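You operate a simulated robot arm through the tools that you are given. There is no shell and no other tool. Be economical: measure what you need, move in short steps, check, and stop when the job is done.

You run a simulated two-armed robot. Do the job below in one go: nothing can be reset, and whatever is moved stays where it is left.

JOB
Wipe up the spill on the grey workbench with the cream cloth and put it back.

The check looks at the end state, three seconds after you hand in, the way a careful person would. Anything else that was tipped, shoved, dropped, spilled or broken makes it a failure. Flat cloth is picked up by pressing the open fingertips on it (5 to 10 N) and closing them slowly along it; thin cloth reads only 2 to 8 mm in the jaws.

ROBOT AND FRAMES
Two 7-joint arms with two-finger parallel grippers on one trunk, on a base that drives. Base frame: it is fixed to the floor where the robot stands at the start and does not move with it; the origin is under the middle of the robot, x ahead of it, y to its left, z up. Readings come in m, rad, newtons and seconds.
The left shoulder is at the start at [0.07, 0.163, 1.17], the right one opposite. Payload 3.43 kg a hand.
The TCP of each hand is the grasp point between the finger pads, 0.034 m short of the fingertips. In the tool frame z runs along the fingers and y along their closing line. Largest opening 0.128 m; finger width 0.024, thickness 0.012; the body of the gripper, 0.048 by 0.13 m, starts 0.096 m behind the TCP.
Orientation is that of the tool frame in the base frame, as a unit quaternion [x, y, z, w]. With the fingers straight down and closing along the base's y, the tool's x points along the base's -x, its y along +y and its z along -z.

CONTROLS
- The arms move only by the tool drive_tool. It takes "left_motion", "right_motion" or both (then of equal length, played together; a hand with none holds still); each is a list of rows, each a list of 7 numbers: the shift along the tool's x, y, z in m, then the turn, a rotation vector about the tool's x, y, z in rad, then the closure in counts, from 0 (fully open) to 255 (shut). In form: [[x, y, z, rx, ry, rz, hand], ...]. A call has 1 to 10 rows; each row shifts and turns the commanded pose from where the row before left it, along the tool's axes as they then stand. A row lasts 0.2 s, in which the tool goes at most 0.05 m and 0.15 rad; a call with a longer step from one row to the next is refused whole, and so is a gripper value outside its range. Where a pose cannot be reached the arm comes as near as it can. A force on the tool above 40 N (or 10 N above the force at the start of the call, whichever is more), or a blocked arm, ends the call early, and 0.2 s more pass. The fingers move at their own pace (about 0.153 m/s each) and stop on an object; they squeeze with about 41 N. The grip force told is the motor's: it shows also when the fingers shut on nothing. Time passes only in rows, and 0.2 s behind the last, so rows that do not move let the fingers close. It gives the time, the measured TCP pose, the force on the tool (base axes), the opening and the grip force at its end, in the units of the frame above (readings bear some noise), and new pictures: "show" is both (left out), scene, wrist or none (wrist: the cameras of the hands that moved).
- Cameras (640 x 400 px; columns grow to the right, rows downward): "scene" is now at [0.1254, -0.0123, 1.3757]; the picture's right is [-0.17, -0.99, 0.00], its down [-0.76, 0.13, -0.63] and it looks along [0.62, -0.11, -0.78] (base axes); focal length 291 px, centre (320, 200). "left" rides on the left gripper at [0.076, 0.011, -0.16] in its tool frame; the picture's right is [-0.15, 0.99, 0.00], its down [-0.88, -0.13, -0.46] and it looks along [-0.45, -0.07, 0.89] (tool axes); focal length 234 px, centre (320, 200). "right" rides on the right gripper at [0.076, -0.011, -0.16] in its tool frame; the picture's right is [0.15, 0.99, 0.00], its down [-0.88, 0.13, -0.46] and it looks along [-0.45, 0.07, 0.89] (tool axes); focal length 234 px, centre (320, 200). There is no depth. A picture from a camera that has moved, and an enlarged one, comes with that camera's place and axes in the base frame and with its lens.
- slide_trunk(by): slides the trunk up (or, below 0, down) by that many m; the arms and the scene camera ride with it, the base frame stays. It gives what a move gives, with no picture.
- drive_base(legs): drives the robot by 1 to 6 legs, each [ahead, left, turn to the left] in m, m and rad, along the robot's own axes; the way and the turn of a leg run together, so that a leg with both is an arc; at most 1.5 m and 3.142 rad a leg. The arms and the cameras ride along, it lands a little off, and it stops where it bumps. It gives what a move gives, and a new picture of the scene camera.
- pan_tilt(pan, tilt): turns the head with the scene camera to pan (to the left, within 1.501 rad either way) and tilt (down, from -0.506 to 1.204), counted from straight ahead of the robot. It gives what a move gives, and a new picture of the scene camera.
- close_up(camera, box): a new picture of the part [left, top, right, bottom] of that camera's present view, enlarged. The clock stands still meanwhile.
- finish_job(): hands the job in; it is judged then, once.

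Go step by step. Nothing tells you exact positions but the pictures and the camera data: compare them with the known pose of the tool, close in by small moves and look again before you grip or let go. The budget is 120 turns and 260 pictures, counting those below and the enlarged ones. Unless the task says otherwise, let go and move clear before handing in, and close with one line.

The tools are called as a command line: name --argument value ..., lists and objects as JSON in quotes. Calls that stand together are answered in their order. drive_tool: Moves the arms, as the interface text tells. Its arguments: {"type":"object","properties":{"left_motion":{"type":"array"},"right_motion":{"type":"array"},"show":{"type":"string","enum":["both","scene","wrist","none"]}},"required":[]} The other tools are called the same way: slide_trunk (by) slides the trunk up or down; drive_base (legs) drives the base; pan_tilt (pan, tilt) turns the head that bears the scene camera; close_up (camera, box) takes an enlarged picture of a part of a camera's view; finish_job () hands the job in.

At the start:

```text
time_s: 0.0
left_tool_pos: [0.6284, 0.187, 0.9793]
left_tool_rot: [0.0, 1.0, 0.0, 0.001]
left_contact_force: [-0.4, 0.5, -0.8]
left_opening: 0.1279
left_grasp_force: 0.1
right_tool_pos: [0.5963, -0.2763, 1.0693]
right_tool_rot: [0.0, 1.0, -0.001, 0.0]
right_contact_force: [-0.6, 0.0, -0.6]
right_opening: 0.128
right_grasp_force: 0.0
trunk travel left (down, up): [-0.65, 0.29]
robot x, y, heading: [0.0004, -0.0036, 0.004]
head pan, tilt: [-0.171, 0.887]
```

scene: 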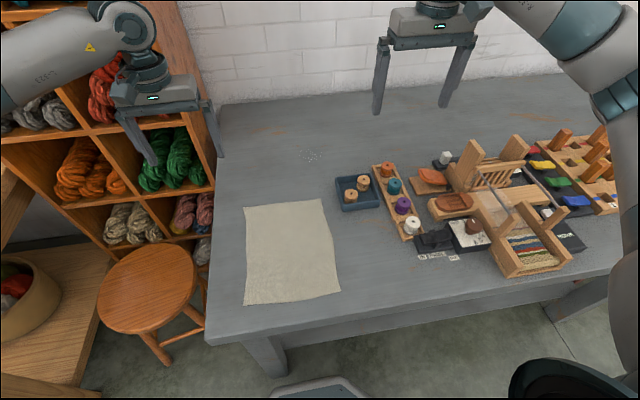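
right: 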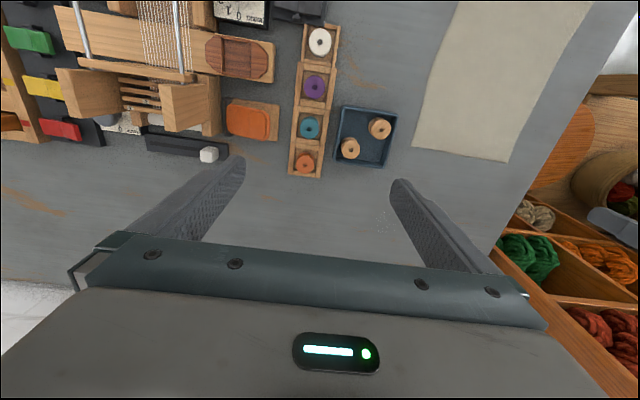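
left: 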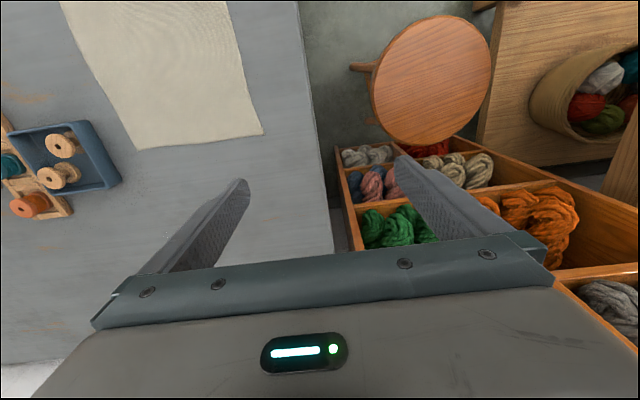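

I see the cream cloth on the left part of the bench and a faint speckled patch near scene pixel (312,157), perhaps the spill. I'll enlarge both to make sure.

close_up --camera "scene" --box '[260, 120, 380, 195]'

close_up --camera "scene" --box '[200, 170, 440, 320]'

close_up --camera "right" --box '[320, 100, 520, 250]'

```text
5.33 times, centred on (320, 158) of scene
camera zoom: at [0.1254, -0.0123, 1.3757], right [-0.17, -0.99, 0.0], down [-0.76, 0.13, -0.63], along [0.62, -0.11, -0.78], focal length 1551 px, centre (320, 427)
```

zoom: 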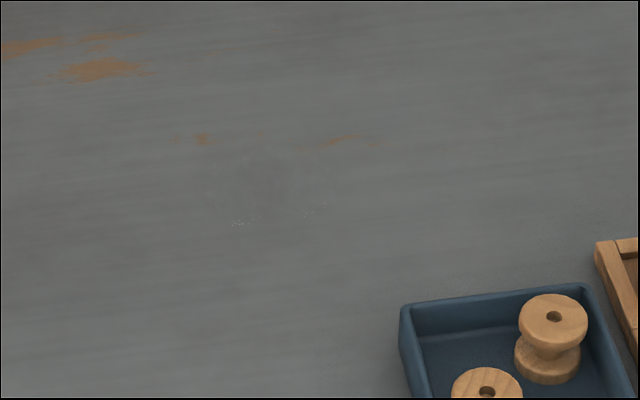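

```text
2.67 times, centred on (320, 245) of scene
camera zoom: at [0.1254, -0.0123, 1.3757], right [-0.17, -0.99, 0.0], down [-0.76, 0.13, -0.63], along [0.62, -0.11, -0.78], focal length 775 px, centre (320, 80)
```

zoom: 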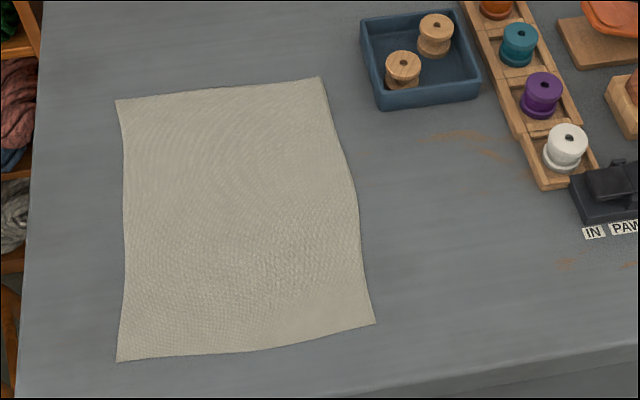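

```text
2.67 times, centred on (420, 175) of right
camera zoom: at [0.5208, -0.2872, 1.2302], right [-0.15, 0.99, 0.0], down [0.88, 0.13, 0.46], along [0.45, 0.07, -0.89], focal length 624 px, centre (53, 267)
```

zoom: 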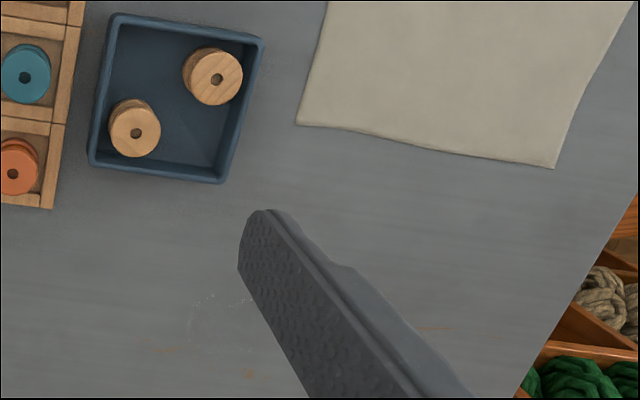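

The faint glossy patch seems to be at about (0.82, -0.11), and the cloth covers x 0.37–0.645, y -0.105–0.112. I'll shift the right hand so its camera sees the patch between the fingers.

drive_tool --right_motion '[[0, 0.04, 0.04, 0, 0, 0, 0], [0, 0.04, 0.04, 0, 0, 0, 0], [0, 0.02, 0.04, 0, 0, 0, 0], [0, 0, 0, 0, 0, 0, 0]]' --show "wrist"

close_up --camera "right" --box '[220, 60, 440, 240]'

pan_tilt --pan 0.0 --tilt 1.1

```text
refused: row 1 steps farther than a row can; nothing moved
```

```text
2.22 times, centred on (330, 150) of right
camera zoom: at [0.5208, -0.2872, 1.2302], right [-0.15, 0.99, 0.0], down [0.88, 0.13, 0.46], along [0.45, 0.07, -0.89], focal length 520 px, centre (298, 311)
```

zoom: 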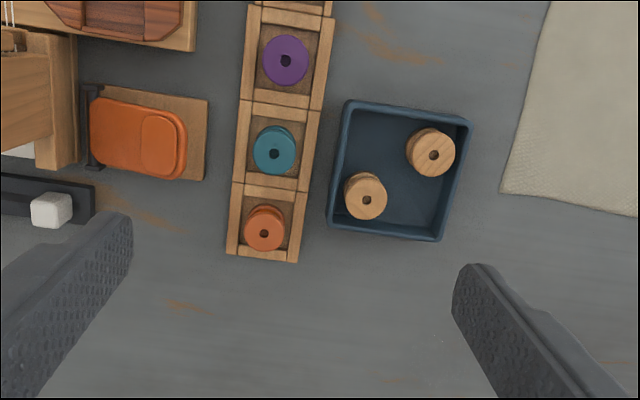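

```text
time_s: 0.7
left_tool_pos: [0.6283, 0.1855, 0.9783]
left_tool_rot: [0.0, 1.0, 0.0, 0.0]
left_contact_force: [-0.2, 0.4, 0.8]
left_opening: 0.128
left_grasp_force: 0.0
right_tool_pos: [0.5961, -0.2753, 1.0685]
right_tool_rot: [0.0, 1.0, -0.001, 0.0]
right_contact_force: [-0.4, -0.3, -0.8]
right_opening: 0.1279
right_grasp_force: 0.0
trunk travel left (down, up): [-0.65, 0.29]
robot x, y, heading: [0.0005, 0.0016, -0.003]
head pan, tilt: [0.0, 1.1]
camera scene: at [0.1135, 0.0007, 1.3608], right [0.0, -1.0, 0.0], down [-0.89, 0.0, -0.45], along [0.45, 0.0, -0.89], focal length 291 px, centre (320, 200)
```

scene: 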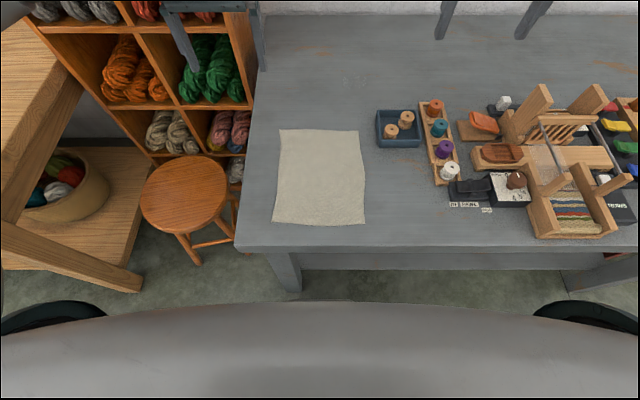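

The bench edge lies at about x 0.31 with the robot nearly against it, and the spill is near (0.83, -0.11). I'll move the right hand in legal steps to look at it.

drive_tool --right_motion '[[0, 0.03, 0.03, 0, 0, 0, 0], [0, 0.03, 0.03, 0, 0, 0, 0], [0, 0.03, 0.03, 0, 0, 0, 0], [-0.04, 0.01, 0.0, 0, 0, 0, 0], [-0.04, 0, 0, 0, 0, 0, 0], [-0.04, 0, 0, 0, 0, 0, 0]]' --show "wrist"

close_up --camera "right" --box '[220, 60, 440, 240]'

```text
time_s: 2.1
left_tool_pos: [0.6279, 0.1859, 0.9776]
left_tool_rot: [0.0, 1.0, 0.001, -0.001]
left_contact_force: [-0.2, 0.0, 1.2]
left_opening: 0.1278
left_grasp_force: 0.1
right_tool_pos: [0.7161, -0.1753, 0.9797]
right_tool_rot: [0.0, 1.0, 0.0, 0.0]
right_contact_force: [0.8, 0.9, -0.4]
right_opening: 0.128
right_grasp_force: 0.1
trunk travel left (down, up): [-0.65, 0.29]
robot x, y, heading: [0.0002, 0.0009, -0.002]
head pan, tilt: [0.0, 1.1]
camera right: at [0.641, -0.1864, 1.1402], right [-0.15, 0.99, 0.0], down [0.88, 0.13, 0.45], along [0.45, 0.07, -0.89], focal length 234 px, centre (320, 200)
```

right: 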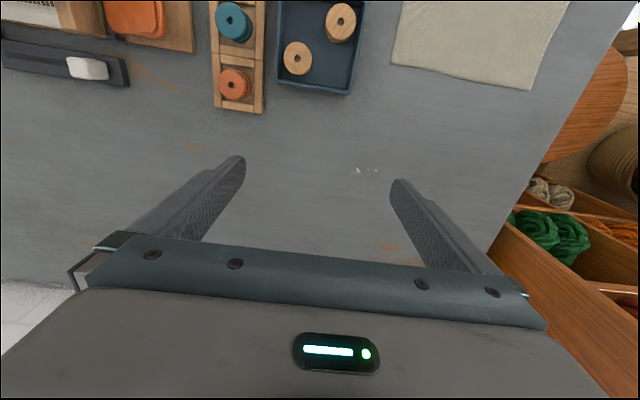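

```text
2.22 times, centred on (330, 150) of right
camera zoom: at [0.641, -0.1864, 1.1402], right [-0.15, 0.99, 0.0], down [0.88, 0.13, 0.45], along [0.45, 0.07, -0.89], focal length 520 px, centre (298, 311)
```

zoom: 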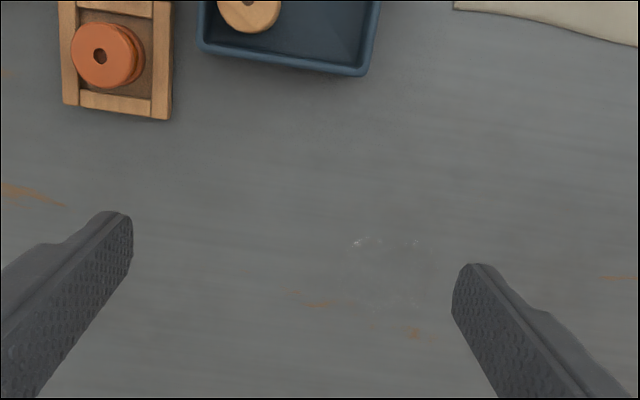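

I can see faint clear-liquid glints between the fingers; I'll enlarge further to find its extent.

close_up --camera "right" --box '[300, 140, 400, 205]'

close_up --camera "scene" --box '[310, 55, 400, 110]'

```text
6.15 times, centred on (350, 172) of right
camera zoom: at [0.641, -0.1864, 1.1402], right [-0.15, 0.99, 0.0], down [0.88, 0.13, 0.45], along [0.45, 0.07, -0.89], focal length 1441 px, centre (135, 369)
```

zoom: 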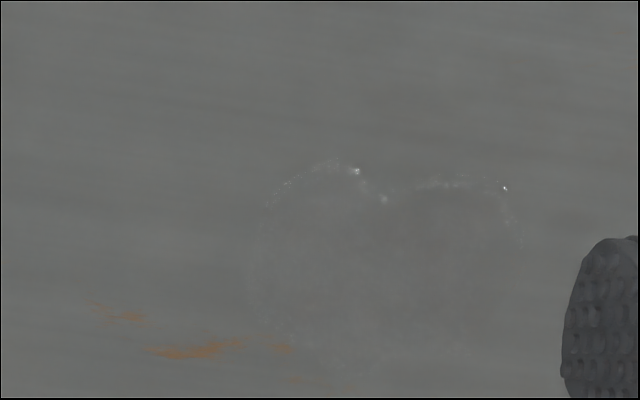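

```text
7.11 times, centred on (355, 82) of scene
camera zoom: at [0.1144, 0.0018, 1.3606], right [0.0, -1.0, 0.0], down [-0.89, 0.0, -0.45], along [0.45, 0.0, -0.89], focal length 2068 px, centre (71, 1036)
```

zoom: 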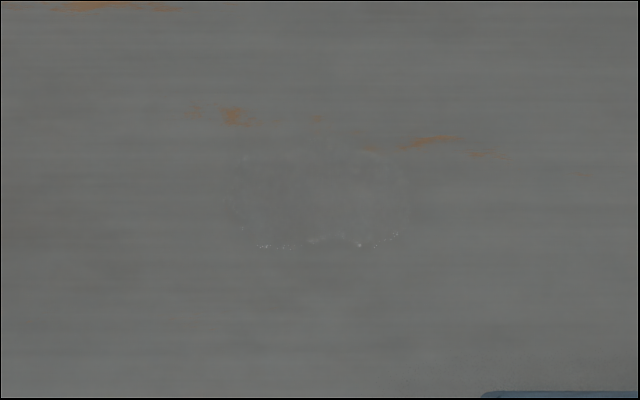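

The spill is now clear: a patch about 7 cm across centred near (0.80, -0.10), and comparing the views suggests the surface is slightly above 0.73. I plan to pinch the far edge of the cloth with both hands, so I bring them above its far corners with the jaws part closed.

drive_tool --left_motion '[[0.0064, -0.0228, 0.0236, 0, 0, 0, 150], [0.0064, -0.0228, 0.0236, 0, 0, 0, 150], [0.0064, -0.0228, 0.0236, 0, 0, 0, 150], [0.0064, -0.0228, 0.0236, 0, 0, 0, 150], [0.0064, -0.0228, 0.0236, 0, 0, 0, 150], [0, 0, 0, 0, 0, 0, 150]]' --right_motion '[[0.024, 0.0194, 0.024, 0, 0, 0, 150], [0.024, 0.0194, 0.024, 0, 0, 0, 150], [0.024, 0.0194, 0.024, 0, 0, 0, 150], [0.024, 0.0194, 0.024, 0, 0, 0, 150], [0.024, 0.0194, 0.024, 0, 0, 0, 150], [0, 0, 0, 0, 0, 0, 150]]'

```text
time_s: 3.5
left_tool_pos: [0.5937, 0.0754, 0.8627]
left_tool_rot: [-0.001, 1.0, 0.0, 0.001]
left_contact_force: [-0.5, 0.4, 0.3]
left_opening: 0.0526
left_grasp_force: 0.1
right_tool_pos: [0.5966, -0.078, 0.8644]
right_tool_rot: [0.001, 1.0, 0.0, 0.0]
right_contact_force: [-0.8, 0.3, 0.0]
right_opening: 0.0526
right_grasp_force: 0.1
trunk travel left (down, up): [-0.65, 0.29]
robot x, y, heading: [0.001, 0.0038, 0.002]
head pan, tilt: [0.0, 1.1]
camera scene: at [0.1131, 0.001, 1.3608], right [0.0, -1.0, 0.0], down [-0.89, 0.0, -0.45], along [0.45, 0.0, -0.89], focal length 291 px, centre (320, 200)
camera right: at [0.5216, -0.0902, 1.0243], right [-0.15, 0.99, 0.0], down [0.88, 0.13, 0.46], along [0.45, 0.07, -0.89], focal length 234 px, centre (320, 200)
camera left: at [0.518, 0.0856, 1.0224], right [0.15, 0.99, 0.0], down [0.88, -0.13, 0.46], along [0.45, -0.07, -0.89], focal length 234 px, centre (320, 200)
```

scene: 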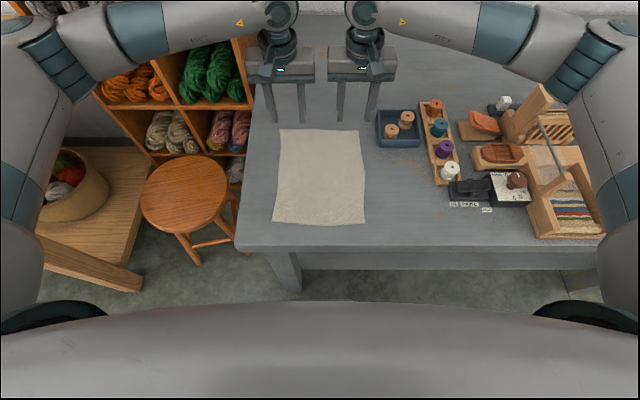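
right: 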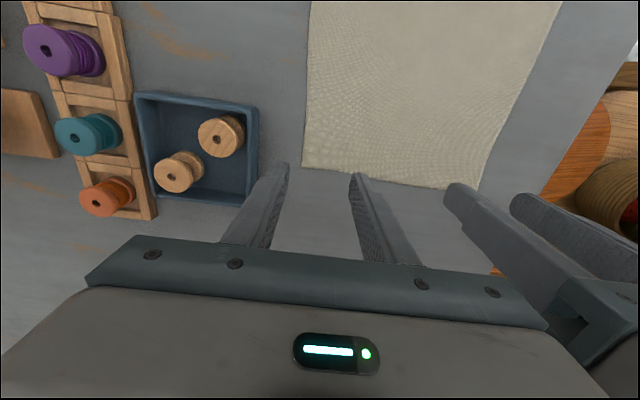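
left: 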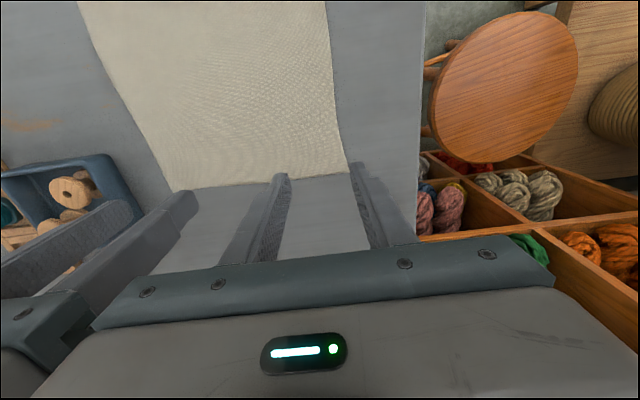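

The far corners are at about (0.62, -0.097) and (0.61, 0.105). I'll narrow the jaws to 35 mm, move slightly inwards, and descend to just above the cloth.

drive_tool --left_motion '[[0.003, -0.003, 0.0, 0, 0, 0, 185], [0, 0, 0.02, 0, 0, 0, 185], [0, 0, 0.02, 0, 0, 0, 185], [0, 0, 0.015, 0, 0, 0, 185], [0, 0, 0, 0, 0, 0, 185]]' --right_motion '[[0.006, 0.005, 0.0, 0, 0, 0, 185], [0, 0, 0.02, 0, 0, 0, 185], [0, 0, 0.02, 0, 0, 0, 185], [0, 0, 0.015, 0, 0, 0, 185], [0, 0, 0, 0, 0, 0, 185]]'

```text
time_s: 4.7
left_tool_pos: [0.5909, 0.0686, 0.8155]
left_tool_rot: [0.001, 1.0, -0.002, 0.006]
left_contact_force: [-2.7, 1.3, 24.3]
left_opening: 0.0353
left_grasp_force: 0.3
right_tool_pos: [0.5941, -0.0742, 0.8145]
right_tool_rot: [0.0, 1.0, 0.004, 0.008]
right_contact_force: [-2.9, -0.9, 26.4]
right_opening: 0.0352
right_grasp_force: 0.4
trunk travel left (down, up): [-0.65, 0.29]
robot x, y, heading: [0.0016, 0.0013, 0.002]
head pan, tilt: [0.0, 1.1]
stopped in row 5 (right hand): the force on the tool passed its limit (the readings are from after the stop); the commanded pose is now the measured one
camera scene: at [0.1092, 0.0007, 1.3618], right [0.0, -1.0, 0.0], down [-0.89, 0.0, -0.46], along [0.46, 0.0, -0.89], focal length 291 px, centre (320, 200)
camera right: at [0.5157, -0.0858, 0.9744], right [-0.15, 0.99, 0.0], down [0.87, 0.13, 0.47], along [0.47, 0.07, -0.88], focal length 234 px, centre (320, 200)
camera left: at [0.5139, 0.0804, 0.9737], right [0.15, 0.99, 0.0], down [0.88, -0.13, 0.47], along [0.46, -0.07, -0.88], focal length 234 px, centre (320, 200)
```

scene: 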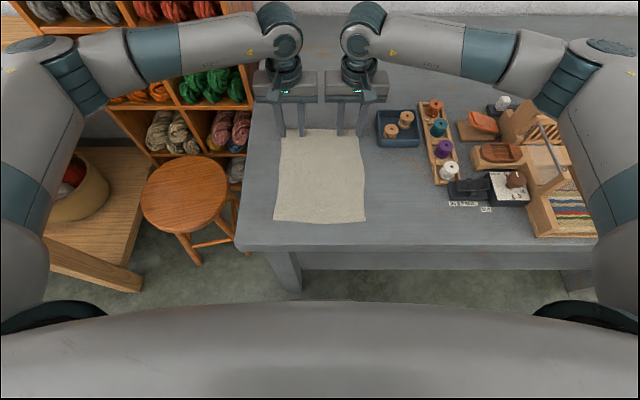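
right: 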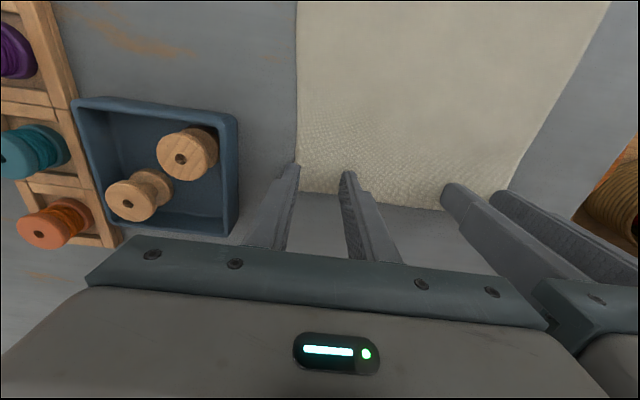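
left: 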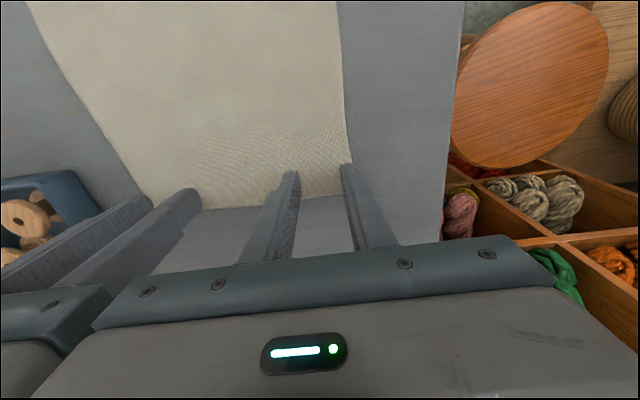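

The fingertips touched down at z about 0.781, so the surface is at about 0.78 and the spill centre moves to about (0.78, -0.095). Now I ease to a light press and read the force.

drive_tool --left_motion '[[0, 0, -0.001, 0, 0, 0, 185], [0, 0, 0, 0, 0, 0, 185]]' --right_motion '[[0, 0, -0.001, 0, 0, 0, 190], [0, 0, 0, 0, 0, 0, 195]]' --show "none"

```text
time_s: 5.3
left_tool_pos: [0.5909, 0.0685, 0.8149]
left_tool_rot: [-0.001, 1.0, -0.002, 0.006]
left_contact_force: [5.1, -2.4, 25.5]
left_opening: 0.0346
left_grasp_force: 0.0
right_tool_pos: [0.5938, -0.0736, 0.8145]
right_tool_rot: [0.0, 1.0, 0.003, 0.01]
right_contact_force: [5.2, 3.8, 37.8]
right_opening: 0.0297
right_grasp_force: 0.1
trunk travel left (down, up): [-0.65, 0.29]
robot x, y, heading: [-0.0008, 0.0008, 0.001]
head pan, tilt: [0.0, 1.1]
```

Still pressing too hard (25–38 N), so I lift a few millimetres.

drive_tool --left_motion '[[0, 0, -0.002, 0, 0, 0, 185], [0, 0, 0, 0, 0, 0, 185]]' --right_motion '[[0, 0, -0.003, 0, 0, 0, 195], [0, 0, 0, 0, 0, 0, 195]]' --show "none"

```text
time_s: 5.9
left_tool_pos: [0.5912, 0.07, 0.8152]
left_tool_rot: [0.0, 1.0, -0.001, 0.004]
left_contact_force: [3.5, -1.3, 24.2]
left_opening: 0.0344
left_grasp_force: 0.0
right_tool_pos: [0.5933, -0.0739, 0.8149]
right_tool_rot: [0.001, 1.0, 0.002, 0.008]
right_contact_force: [6.2, 1.4, 30.2]
right_opening: 0.0295
right_grasp_force: 0.1
trunk travel left (down, up): [-0.65, 0.29]
robot x, y, heading: [-0.0026, 0.0009, 0.003]
head pan, tilt: [0.0, 1.1]
```

drive_tool --left_motion '[[0, 0, -0.004, 0, 0, 0, 185], [0, 0, 0, 0, 0, 0, 185]]' --right_motion '[[0, 0, -0.004, 0, 0, 0, 195], [0, 0, 0, 0, 0, 0, 195]]' --show "none"

```text
time_s: 6.5
left_tool_pos: [0.5906, 0.0693, 0.8162]
left_tool_rot: [0.0, 1.0, -0.001, 0.002]
left_contact_force: [-2.6, -2.5, 12.0]
left_opening: 0.0345
left_grasp_force: 0.0
right_tool_pos: [0.5925, -0.0758, 0.8153]
right_tool_rot: [0.001, 1.0, 0.002, 0.004]
right_contact_force: [-1.2, 0.0, -0.7]
right_opening: 0.03
right_grasp_force: 0.0
trunk travel left (down, up): [-0.65, 0.29]
robot x, y, heading: [-0.0002, 0.0015, 0.002]
head pan, tilt: [0.0, 1.1]
```

Left presses 12 N, right has just come off. I trim both to about 8 N and close slowly.

drive_tool --left_motion '[[0, 0, -0.001, 0, 0, 0, 185], [0, 0, 0, 0, 0, 0, 195], [0, 0, 0, 0, 0, 0, 205], [0, 0, 0, 0, 0, 0, 215], [0, 0, 0, 0, 0, 0, 225], [0, 0, 0, 0, 0, 0, 235], [0, 0, 0, 0, 0, 0, 245], [0, 0, 0, 0, 0, 0, 255], [0, 0, 0, 0, 0, 0, 255]]' --right_motion '[[0, 0, 0.002, 0, 0, 0, 195], [0, 0, 0, 0, 0, 0, 195], [0, 0, 0, 0, 0, 0, 205], [0, 0, 0, 0, 0, 0, 215], [0, 0, 0, 0, 0, 0, 225], [0, 0, 0, 0, 0, 0, 235], [0, 0, 0, 0, 0, 0, 245], [0, 0, 0, 0, 0, 0, 255], [0, 0, 0, 0, 0, 0, 255]]'

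```text
time_s: 8.5
left_tool_pos: [0.5929, 0.0699, 0.8181]
left_tool_rot: [0.0, 1.0, -0.001, 0.002]
left_contact_force: [-0.4, -0.3, -0.3]
left_opening: 0.0
left_grasp_force: 33.4
right_tool_pos: [0.5951, -0.0755, 0.8161]
right_tool_rot: [0.0, 1.0, 0.002, 0.005]
right_contact_force: [0.9, 0.0, 1.3]
right_opening: 0.0
right_grasp_force: 33.3
trunk travel left (down, up): [-0.65, 0.29]
robot x, y, heading: [-0.004, 0.0003, -0.003]
head pan, tilt: [0.0, 1.1]
camera scene: at [0.1133, 0.0007, 1.3608], right [0.0, -1.0, 0.0], down [-0.89, 0.0, -0.45], along [0.45, 0.0, -0.89], focal length 291 px, centre (320, 200)
camera right: at [0.5173, -0.0861, 0.9752], right [-0.15, 0.99, 0.0], down [0.88, 0.13, 0.47], along [0.46, 0.07, -0.88], focal length 234 px, centre (320, 200)
camera left: at [0.5161, 0.0819, 0.9762], right [0.15, 0.99, 0.0], down [0.88, -0.13, 0.46], along [0.46, -0.07, -0.89], focal length 234 px, centre (320, 200)
```

scene: 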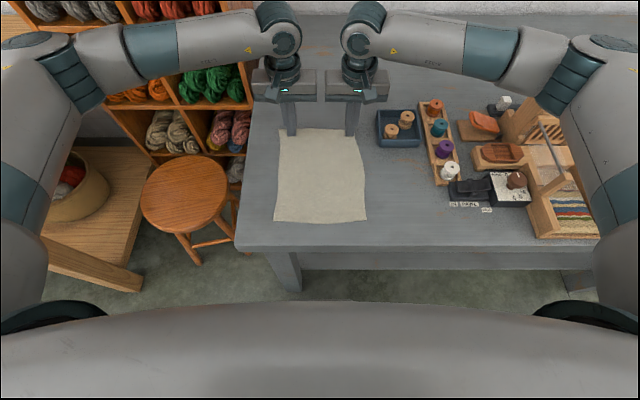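
right: 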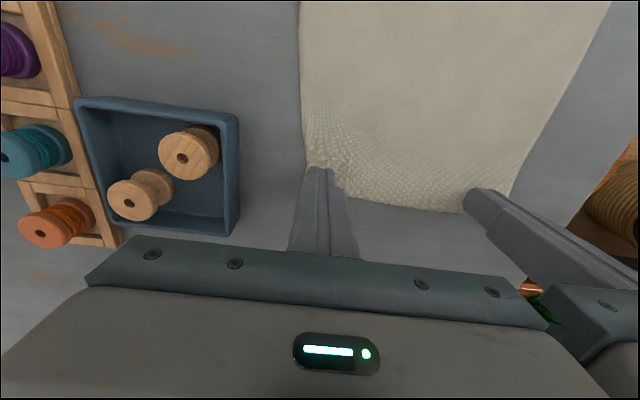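
left: 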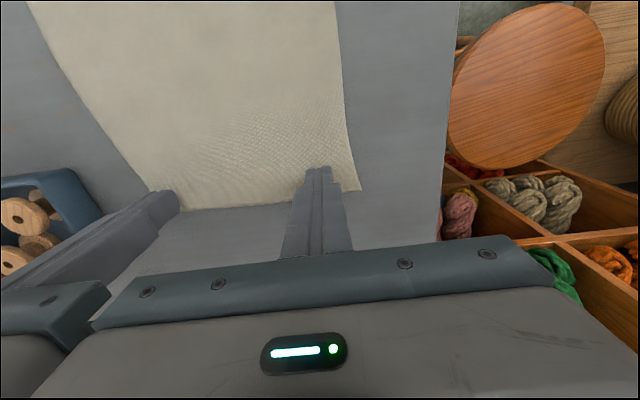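

Both jaws shut on nothing (opening 0) because they had drifted up off the cloth. I reopen, lift slightly, then press again with a firmer touch.

drive_tool --left_motion '[[0, 0, -0.004, 0, 0, 0, 255], [0, 0, 0, 0, 0, 0, 185], [0, 0, 0, 0, 0, 0, 185], [0, 0, 0.004, 0, 0, 0, 185], [0, 0, 0.003, 0, 0, 0, 185], [0, 0, 0, 0, 0, 0, 185], [0, 0, 0, 0, 0, 0, 185]]' --right_motion '[[0, 0, -0.004, 0, 0, 0, 255], [0, 0, 0, 0, 0, 0, 190], [0, 0, 0, 0, 0, 0, 190], [0, 0, 0.004, 0, 0, 0, 190], [0, 0, 0.002, 0, 0, 0, 190], [0, 0, 0, 0, 0, 0, 190], [0, 0, 0, 0, 0, 0, 190]]' --show "none"

```text
time_s: 10.1
left_tool_pos: [0.592, 0.0693, 0.8147]
left_tool_rot: [0.0, 1.0, -0.001, 0.003]
left_contact_force: [1.8, 0.5, 7.0]
left_opening: 0.035
left_grasp_force: 0.0
right_tool_pos: [0.5951, -0.0749, 0.8152]
right_tool_rot: [0.0, 1.0, 0.003, 0.007]
right_contact_force: [2.7, -0.7, 9.3]
right_opening: 0.0327
right_grasp_force: 0.0
trunk travel left (down, up): [-0.65, 0.29]
robot x, y, heading: [-0.0012, 0.0012, -0.003]
head pan, tilt: [0.0, 1.1]
```

Left presses 7 N and right 9 N: right in the band. Close slowly, adding a hair of downward feed.

drive_tool --left_motion '[[0, 0, 0.0004, 0, 0, 0, 195], [0, 0, 0.0003, 0, 0, 0, 205], [0, 0, 0.0003, 0, 0, 0, 213], [0, 0, 0.0003, 0, 0, 0, 221], [0, 0, 0.0003, 0, 0, 0, 229]]' --right_motion '[[0, 0, 0.0003, 0, 0, 0, 195], [0, 0, 0.0003, 0, 0, 0, 205], [0, 0, 0.0003, 0, 0, 0, 213], [0, 0, 0.0003, 0, 0, 0, 221], [0, 0, 0.0003, 0, 0, 0, 229]]' --show "wrist"

```text
time_s: 11.3
left_tool_pos: [0.5906, 0.0686, 0.8154]
left_tool_rot: [0.0, 1.0, -0.001, 0.004]
left_contact_force: [2.0, -1.7, 10.5]
left_opening: 0.0111
left_grasp_force: 0.1
right_tool_pos: [0.594, -0.0731, 0.8154]
right_tool_rot: [0.001, 1.0, 0.004, 0.008]
right_contact_force: [0.8, 1.3, 27.2]
right_opening: 0.0109
right_grasp_force: 0.0
trunk travel left (down, up): [-0.65, 0.29]
robot x, y, heading: [0.0007, 0.0018, 0.001]
head pan, tilt: [0.0, 1.1]
camera right: at [0.5161, -0.0859, 0.9745], right [-0.15, 0.99, 0.0], down [0.87, 0.13, 0.47], along [0.46, 0.07, -0.88], focal length 234 px, centre (320, 200)
camera left: at [0.5136, 0.0804, 0.974], right [0.15, 0.99, 0.0], down [0.88, -0.13, 0.46], along [0.46, -0.07, -0.89], focal length 234 px, centre (320, 200)
```

right: 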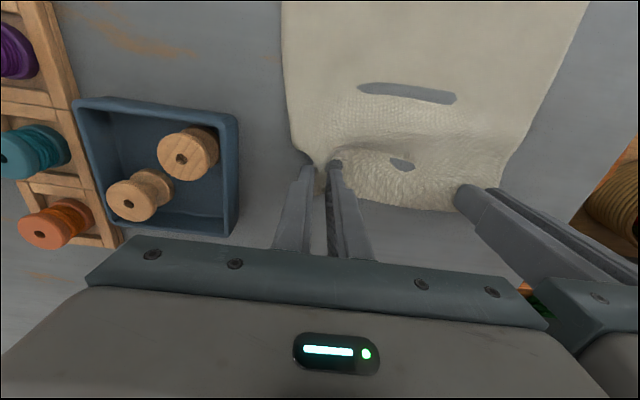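
left: 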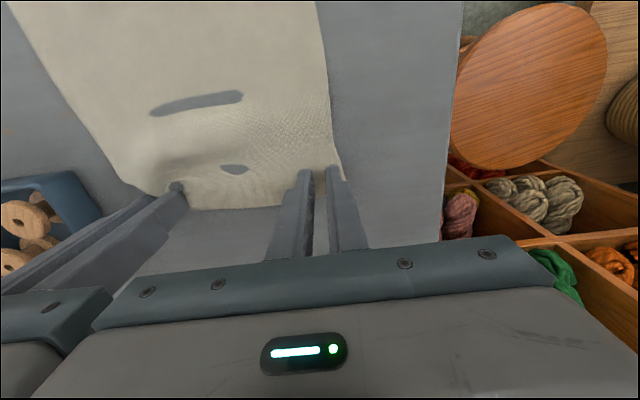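

The cloth is being drawn together between the hands, with small rendering gaps in the buckled part. I finish closing.

drive_tool --left_motion '[[0, 0, 0.0002, 0, 0, 0, 237], [0, 0, 0, 0, 0, 0, 246], [0, 0, 0, 0, 0, 0, 255], [0, 0, 0, 0, 0, 0, 255]]' --right_motion '[[0, 0, -0.0005, 0, 0, 0, 237], [0, 0, 0, 0, 0, 0, 246], [0, 0, 0, 0, 0, 0, 255], [0, 0, 0, 0, 0, 0, 255]]' --show "wrist"

```text
time_s: 12.3
left_tool_pos: [0.5906, 0.0687, 0.8159]
left_tool_rot: [-0.001, 1.0, -0.002, 0.005]
left_contact_force: [0.0, 0.9, 15.9]
left_opening: 0.0
left_grasp_force: 33.5
right_tool_pos: [0.5935, -0.0746, 0.8155]
right_tool_rot: [0.0, 1.0, 0.002, 0.008]
right_contact_force: [3.4, -1.8, 29.4]
right_opening: 0.0016
right_grasp_force: 36.8
trunk travel left (down, up): [-0.65, 0.29]
robot x, y, heading: [0.0006, 0.0, -0.0]
head pan, tilt: [0.0, 1.1]
camera right: at [0.5157, -0.0862, 0.9745], right [-0.15, 0.99, 0.0], down [0.87, 0.13, 0.47], along [0.46, 0.07, -0.88], focal length 234 px, centre (320, 200)
camera left: at [0.5131, 0.081, 0.9739], right [0.15, 0.99, 0.0], down [0.88, -0.13, 0.46], along [0.46, -0.07, -0.89], focal length 234 px, centre (320, 200)
```

right: 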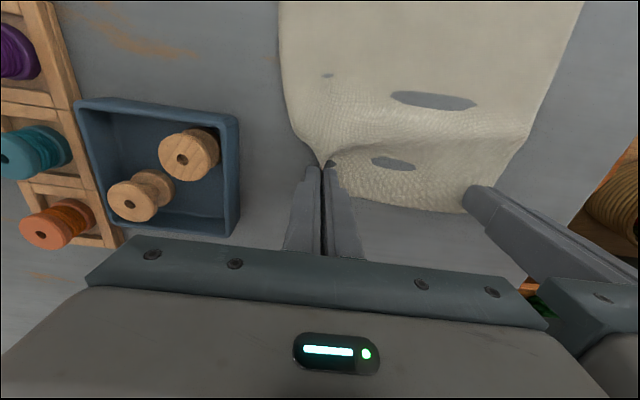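
left: 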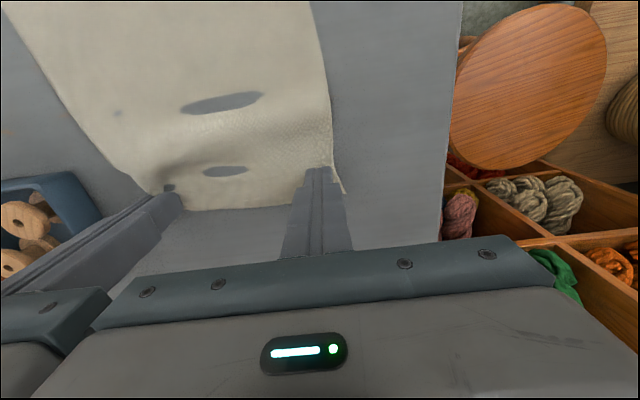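

The right hand reads 1.6 mm (possibly holding), the left holds nothing. I'll lift both gently and look.

drive_tool --left_motion '[[0, 0, -0.01, 0, 0, 0, 255], [0, 0, -0.02, 0, 0, 0, 185], [0, 0, -0.02, 0, 0, 0, 185], [0, 0, 0, 0, 0, 0, 185]]' --right_motion '[[0, 0, -0.01, 0, 0, 0, 255], [0, 0, -0.02, 0, 0, 0, 255], [0, 0, -0.02, 0, 0, 0, 255], [0, 0, 0, 0, 0, 0, 255]]'

```text
time_s: 13.3
left_tool_pos: [0.5913, 0.0714, 0.864]
left_tool_rot: [-0.001, 1.0, -0.001, 0.001]
left_contact_force: [-0.3, -0.6, 0.2]
left_opening: 0.0354
left_grasp_force: 0.1
right_tool_pos: [0.5947, -0.075, 0.8621]
right_tool_rot: [0.0, 1.0, 0.002, 0.006]
right_contact_force: [0.7, 0.6, -0.2]
right_opening: 0.0017
right_grasp_force: 36.8
trunk travel left (down, up): [-0.65, 0.29]
robot x, y, heading: [-0.0019, -0.0023, -0.001]
head pan, tilt: [0.0, 1.1]
camera scene: at [0.1134, 0.0008, 1.3607], right [0.0, -1.0, 0.0], down [-0.89, 0.0, -0.45], along [0.45, 0.0, -0.89], focal length 291 px, centre (320, 200)
camera right: at [0.5184, -0.0867, 1.0223], right [-0.15, 0.99, 0.0], down [0.88, 0.13, 0.47], along [0.46, 0.07, -0.89], focal length 234 px, centre (320, 200)
camera left: at [0.5153, 0.0825, 1.0223], right [0.15, 0.99, 0.0], down [0.88, -0.13, 0.46], along [0.45, -0.07, -0.89], focal length 234 px, centre (320, 200)
```

scene: 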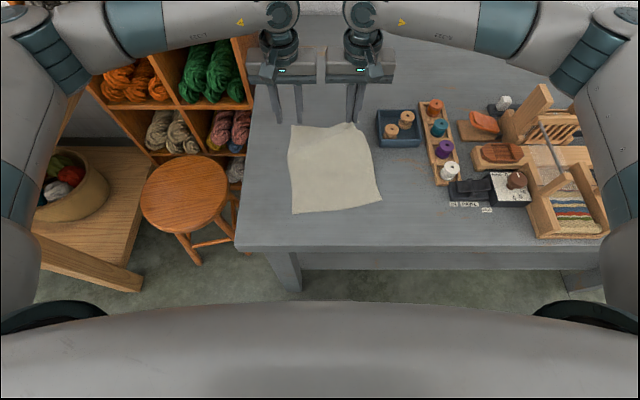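
right: 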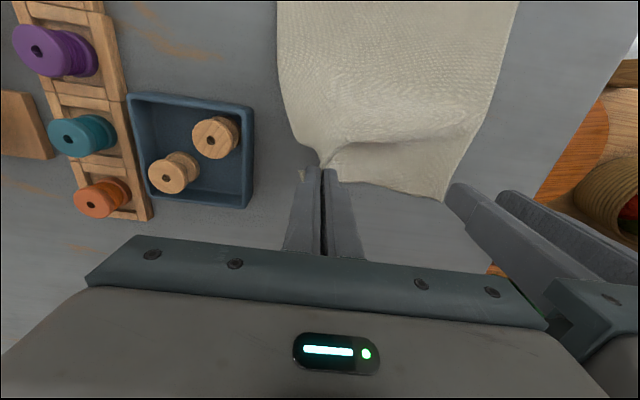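
left: 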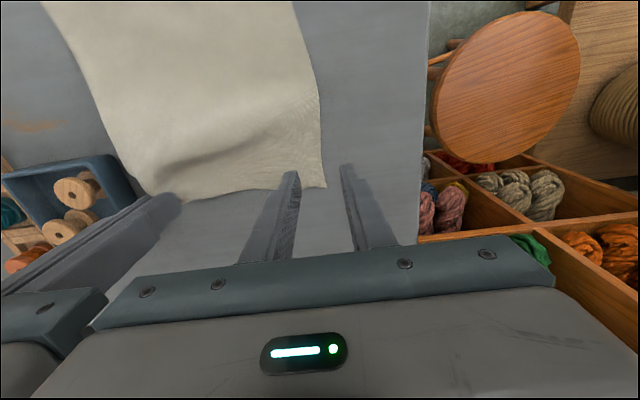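

The right hand has the far-right corner. The left hand can't get close enough in this orientation, so I move it out and turn it a quarter turn so it closes along x, camera to the outside.

drive_tool --left_motion '[[0, 0.03, -0.02, 0, 0, 0, 185], [0, 0, 0, 0, 0, 0.143, 185], [0, 0, 0, 0, 0, 0.143, 185], [0, 0, 0, 0, 0, 0.143, 185], [0, 0, 0, 0, 0, 0.143, 185], [0, 0, 0, 0, 0, 0.143, 185], [0, 0, 0, 0, 0, 0.143, 185], [0, 0, 0, 0, 0, 0.143, 185], [0, 0, 0, 0, 0, 0.143, 185], [0, 0, 0, 0, 0, 0.143, 185]]' --show "none"

drive_tool --left_motion '[[0, 0, 0, 0, 0, 0.143, 185], [0, 0, 0, 0, 0, 0.141, 185], [0, 0, 0, 0, 0, 0, 185]]'

```text
time_s: 15.5
left_tool_pos: [0.5923, 0.0985, 0.8827]
left_tool_rot: [0.542, 0.841, 0.001, 0.002]
left_contact_force: [-0.3, 0.1, -0.3]
left_opening: 0.0352
left_grasp_force: 0.1
left hand out of reach, approached as far as the arm can: row 10
right_tool_pos: [0.5946, -0.0749, 0.8632]
right_tool_rot: [0.0, 1.0, 0.001, 0.005]
right_contact_force: [0.8, -0.7, 0.3]
right_opening: 0.0019
right_grasp_force: 36.6
trunk travel left (down, up): [-0.65, 0.29]
robot x, y, heading: [-0.0034, 0.0006, 0.004]
head pan, tilt: [0.0, 1.1]
```

```text
time_s: 16.3
left_tool_pos: [0.5921, 0.098, 0.8824]
left_tool_rot: [0.541, 0.841, 0.0, 0.003]
left_contact_force: [0.5, 0.0, -1.0]
left_opening: 0.0354
left_grasp_force: 0.0
left hand out of reach, approached as far as the arm can: row 1, 2
right_tool_pos: [0.5949, -0.0759, 0.8627]
right_tool_rot: [0.0, 1.0, 0.001, 0.005]
right_contact_force: [0.1, 0.7, 0.8]
right_opening: 0.0018
right_grasp_force: 36.6
trunk travel left (down, up): [-0.65, 0.29]
robot x, y, heading: [-0.0012, -0.0011, -0.002]
head pan, tilt: [0.0, 1.1]
camera scene: at [0.1134, 0.0007, 1.3608], right [0.0, -1.0, 0.0], down [-0.89, 0.0, -0.45], along [0.45, 0.0, -0.89], focal length 291 px, centre (320, 200)
camera left: at [0.5698, 0.1732, 1.0415], right [0.96, 0.28, 0.0], down [0.24, -0.85, 0.46], along [0.13, -0.44, -0.89], focal length 234 px, centre (320, 200)
```

scene: 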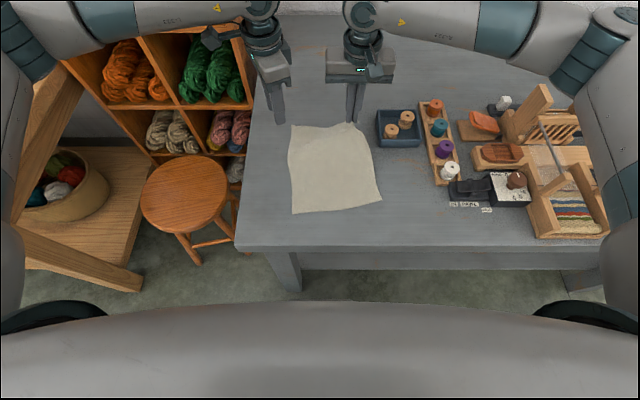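
left: 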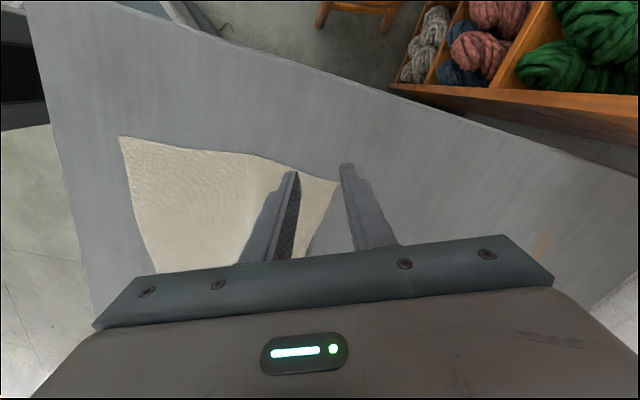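

Left hand turned about 65°, enough. The cloth's far-left corner is at about (0.62, 0.075), so I move the left hand to (0.593, 0.05) and descend to just above the cloth.

drive_tool --left_motion '[[-0.022, -0.0095, 0, 0, 0, 0, 185], [-0.022, -0.0095, 0, 0, 0, 0, 185], [0, 0, 0.025, 0, 0, 0, 185], [0, 0, 0.025, 0, 0, 0, 185], [0, 0, 0.01, 0, 0, 0, 185], [0, 0, 0, 0, 0, 0, 185]]'

```text
time_s: 17.7
left_tool_pos: [0.5933, 0.0495, 0.82]
left_tool_rot: [0.541, 0.841, 0.0, 0.002]
left_contact_force: [-0.2, 0.3, -0.5]
left_opening: 0.0354
left_grasp_force: 0.0
right_tool_pos: [0.5945, -0.0744, 0.8625]
right_tool_rot: [0.0, 1.0, 0.002, 0.005]
right_contact_force: [0.3, -0.5, 0.5]
right_opening: 0.0018
right_grasp_force: 37.1
trunk travel left (down, up): [-0.65, 0.29]
robot x, y, heading: [0.0003, -0.0033, 0.001]
head pan, tilt: [0.0, 1.1]
camera scene: at [0.1135, 0.0007, 1.3608], right [0.0, -1.0, 0.0], down [-0.89, 0.0, -0.45], along [0.45, 0.0, -0.89], focal length 291 px, centre (320, 200)
camera left: at [0.5711, 0.1248, 0.9792], right [0.96, 0.28, 0.0], down [0.24, -0.85, 0.46], along [0.13, -0.44, -0.89], focal length 234 px, centre (320, 200)
```

scene: 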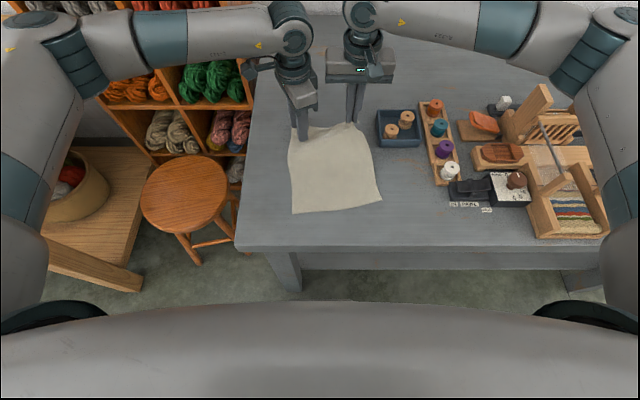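
left: 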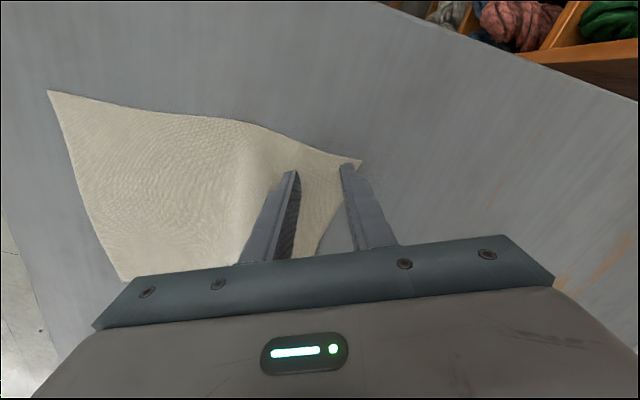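

The corner region sits between the left fingers. I shift 6 mm further inboard and press down.

drive_tool --left_motion '[[0, -0.006, 0, 0, 0, 0, 180], [0, 0, 0.003, 0, 0, 0, 180], [0, 0, 0.003, 0, 0, 0, 180], [0, 0, 0, 0, 0, 0, 180], [0, 0, 0, 0, 0, 0, 180]]' --show "none"

```text
time_s: 18.9
left_tool_pos: [0.5883, 0.0495, 0.8173]
left_tool_rot: [0.54, 0.841, 0.001, 0.003]
left_contact_force: [-0.7, -0.6, 0.1]
left_opening: 0.0379
left_grasp_force: 0.0
right_tool_pos: [0.596, -0.0735, 0.8626]
right_tool_rot: [0.0, 1.0, 0.001, 0.006]
right_contact_force: [0.2, 0.8, 0.2]
right_opening: 0.0016
right_grasp_force: 36.6
trunk travel left (down, up): [-0.65, 0.29]
robot x, y, heading: [-0.0003, 0.0009, 0.003]
head pan, tilt: [0.0, 1.1]
```

drive_tool --left_motion '[[0, 0, 0.002, 0, 0, 0, 180], [0, 0, 0.002, 0, 0, 0, 180], [0, 0, 0, 0, 0, 0, 180], [0, 0, 0, 0, 0, 0, 180]]' --show "none"

```text
time_s: 19.9
left_tool_pos: [0.5871, 0.0482, 0.8152]
left_tool_rot: [0.541, 0.841, 0.001, 0.006]
left_contact_force: [3.5, -1.1, 22.1]
left_opening: 0.0363
left_grasp_force: 0.0
right_tool_pos: [0.5946, -0.0761, 0.8645]
right_tool_rot: [0.0, 1.0, 0.001, 0.006]
right_contact_force: [-1.0, 0.2, -0.1]
right_opening: 0.0018
right_grasp_force: 36.5
trunk travel left (down, up): [-0.65, 0.29]
robot x, y, heading: [-0.002, 0.0013, -0.004]
head pan, tilt: [0.0, 1.1]
```

drive_tool --left_motion '[[0, 0, -0.0005, 0, 0, 0, 188], [0, 0, 0, 0, 0, 0, 196], [0, 0, 0, 0, 0, 0, 204], [0, 0, 0, 0, 0, 0, 212], [0, 0, 0, 0, 0, 0, 220], [0, 0, 0, 0, 0, 0, 228], [0, 0, 0, 0, 0, 0, 236], [0, 0, 0, 0, 0, 0, 245], [0, 0, 0, 0, 0, 0, 255], [0, 0, 0, 0, 0, 0, 255]]' --show "wrist"

```text
time_s: 22.1
left_tool_pos: [0.5868, 0.0471, 0.8156]
left_tool_rot: [0.541, 0.841, 0.001, 0.003]
left_contact_force: [-0.7, -0.3, 27.0]
left_opening: 0.0
left_grasp_force: 32.8
right_tool_pos: [0.5933, -0.0748, 0.8646]
right_tool_rot: [0.0, 1.0, 0.002, 0.007]
right_contact_force: [0.4, 1.4, -0.6]
right_opening: 0.0018
right_grasp_force: 36.7
trunk travel left (down, up): [-0.65, 0.29]
robot x, y, heading: [0.005, 0.0048, 0.001]
head pan, tilt: [0.0, 1.1]
camera left: at [0.5641, 0.1225, 0.9742], right [0.96, 0.28, 0.01], down [0.24, -0.85, 0.46], along [0.13, -0.44, -0.89], focal length 234 px, centre (320, 200)
```

left: 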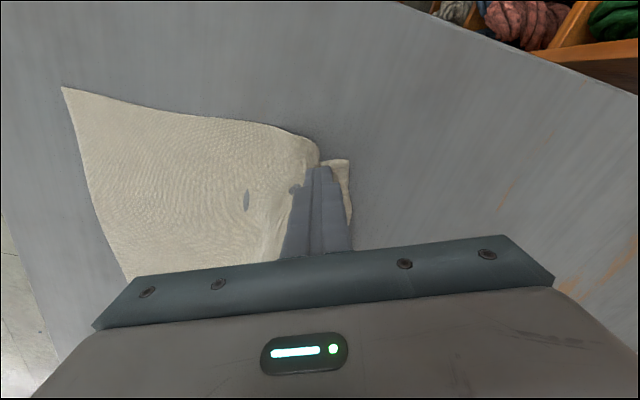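

Nothing was caught (opening 0), and the press was too strong at 27 N. I reopen just above the cloth and retry with a lighter press.

drive_tool --left_motion '[[0, 0, -0.008, 0, 0, 0, 255], [0, 0, -0.012, 0, 0, 0, 160], [0, 0, 0, 0, 0, 0, 160], [0, 0, 0, 0, 0, 0, 160], [0, 0, 0.01, 0, 0, 0, 160], [0, 0, 0.007, 0, 0, 0, 160], [0, 0, 0, 0, 0, 0, 160], [0, 0, 0, 0, 0, 0, 160]]' --show "wrist"

```text
time_s: 23.9
left_tool_pos: [0.5879, 0.0487, 0.8169]
left_tool_rot: [0.541, 0.841, 0.001, 0.002]
left_contact_force: [-0.6, 0.4, -0.3]
left_opening: 0.0477
left_grasp_force: 0.0
right_tool_pos: [0.5949, -0.0746, 0.8624]
right_tool_rot: [0.0, 1.0, 0.002, 0.005]
right_contact_force: [0.3, -0.5, -0.6]
right_opening: 0.002
right_grasp_force: 36.8
trunk travel left (down, up): [-0.65, 0.29]
robot x, y, heading: [-0.0033, -0.0002, -0.001]
head pan, tilt: [0.0, 1.1]
camera left: at [0.5661, 0.1229, 0.9751], right [0.96, 0.28, 0.0], down [0.24, -0.85, 0.46], along [0.13, -0.44, -0.89], focal length 234 px, centre (320, 200)
```

left: 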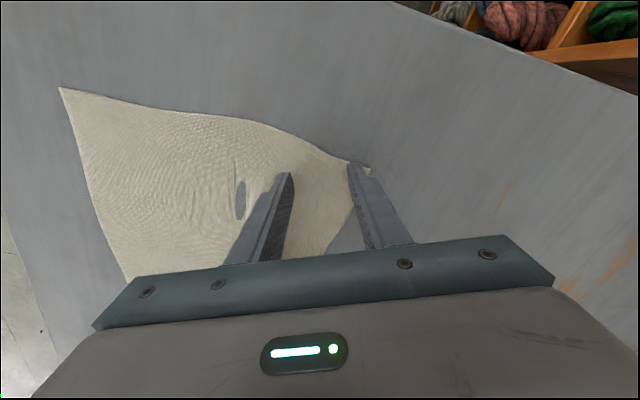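

drive_tool --left_motion '[[0, 0, 0.0012, 0, 0, 0, 160], [0, 0, 0, 0, 0, 0, 160], [0, 0, 0, 0, 0, 0, 160]]' --show "none"

```text
time_s: 24.7
left_tool_pos: [0.5891, 0.0496, 0.815]
left_tool_rot: [0.541, 0.841, 0.0, 0.003]
left_contact_force: [0.1, 0.3, -1.1]
left_opening: 0.0478
left_grasp_force: 0.1
right_tool_pos: [0.5949, -0.0738, 0.8627]
right_tool_rot: [0.0, 1.0, 0.002, 0.006]
right_contact_force: [0.2, -1.2, -0.1]
right_opening: 0.0021
right_grasp_force: 36.4
trunk travel left (down, up): [-0.65, 0.29]
robot x, y, heading: [0.0029, -0.0009, -0.0]
head pan, tilt: [0.0, 1.1]
```

drive_tool --left_motion '[[0, 0, 0.0015, 0, 0, 0, 160], [0, 0, 0, 0, 0, 0, 160], [0, 0, 0, 0, 0, 0, 160]]' --show "none"

```text
time_s: 25.5
left_tool_pos: [0.5887, 0.0489, 0.8147]
left_tool_rot: [0.541, 0.841, 0.001, 0.004]
left_contact_force: [0.9, 1.7, 10.7]
left_opening: 0.0475
left_grasp_force: 0.1
right_tool_pos: [0.5947, -0.074, 0.8625]
right_tool_rot: [0.0, 1.0, 0.001, 0.006]
right_contact_force: [0.3, -0.3, -1.1]
right_opening: 0.0019
right_grasp_force: 36.2
trunk travel left (down, up): [-0.65, 0.29]
robot x, y, heading: [0.0026, 0.0021, 0.0]
head pan, tilt: [0.0, 1.1]
```

Now 10.7 N: close slowly in stages.

drive_tool --left_motion '[[0, 0, 0, 0, 0, 0, 168], [0, 0, 0, 0, 0, 0, 176], [0, 0, 0, 0, 0, 0, 184], [0, 0, 0, 0, 0, 0, 192], [0, 0, 0, 0, 0, 0, 200], [0, 0, 0, 0, 0, 0, 208]]' --show "wrist"

```text
time_s: 26.9
left_tool_pos: [0.5884, 0.049, 0.816]
left_tool_rot: [0.541, 0.841, 0.001, 0.005]
left_contact_force: [1.5, 0.1, 15.5]
left_opening: 0.0221
left_grasp_force: 0.1
right_tool_pos: [0.5946, -0.0751, 0.8634]
right_tool_rot: [0.001, 1.0, 0.002, 0.006]
right_contact_force: [0.4, 0.4, 0.4]
right_opening: 0.0018
right_grasp_force: 36.6
trunk travel left (down, up): [-0.65, 0.29]
robot x, y, heading: [-0.0006, -0.0012, 0.0]
head pan, tilt: [0.0, 1.1]
camera left: at [0.5655, 0.1228, 0.9742], right [0.96, 0.28, 0.01], down [0.24, -0.85, 0.46], along [0.13, -0.44, -0.89], focal length 234 px, centre (320, 200)
```

left: 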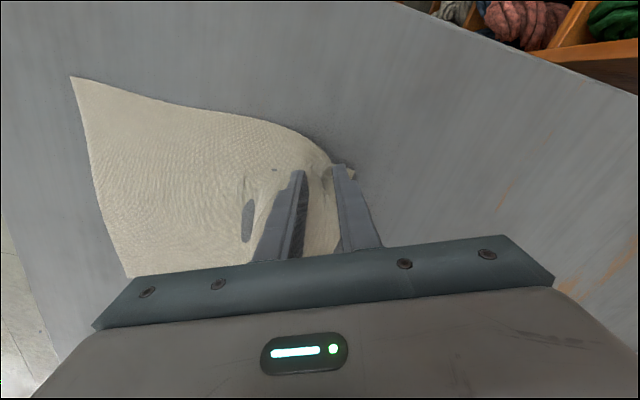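

Cloth is gathering between the fingers; I finish the close.

drive_tool --left_motion '[[0, 0, -0.0003, 0, 0, 0, 216], [0, 0, 0, 0, 0, 0, 224], [0, 0, 0, 0, 0, 0, 232], [0, 0, 0, 0, 0, 0, 240], [0, 0, 0, 0, 0, 0, 248], [0, 0, 0, 0, 0, 0, 255], [0, 0, 0, 0, 0, 0, 255]]' --show "wrist"

```text
time_s: 28.5
left_tool_pos: [0.5866, 0.0491, 0.8156]
left_tool_rot: [0.541, 0.841, 0.001, 0.003]
left_contact_force: [0.5, -1.7, 21.0]
left_opening: 0.002
left_grasp_force: 36.7
right_tool_pos: [0.5948, -0.0752, 0.864]
right_tool_rot: [0.0, 1.0, 0.002, 0.006]
right_contact_force: [-0.2, 2.4, 0.1]
right_opening: 0.0016
right_grasp_force: 36.8
trunk travel left (down, up): [-0.65, 0.29]
robot x, y, heading: [-0.0016, 0.0031, 0.0]
head pan, tilt: [0.0, 1.1]
camera left: at [0.5647, 0.1227, 0.9742], right [0.96, 0.28, 0.01], down [0.24, -0.85, 0.46], along [0.13, -0.44, -0.89], focal length 234 px, centre (320, 200)
```

left: 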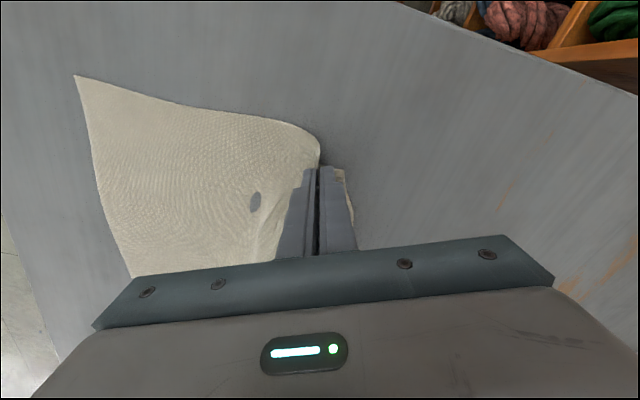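

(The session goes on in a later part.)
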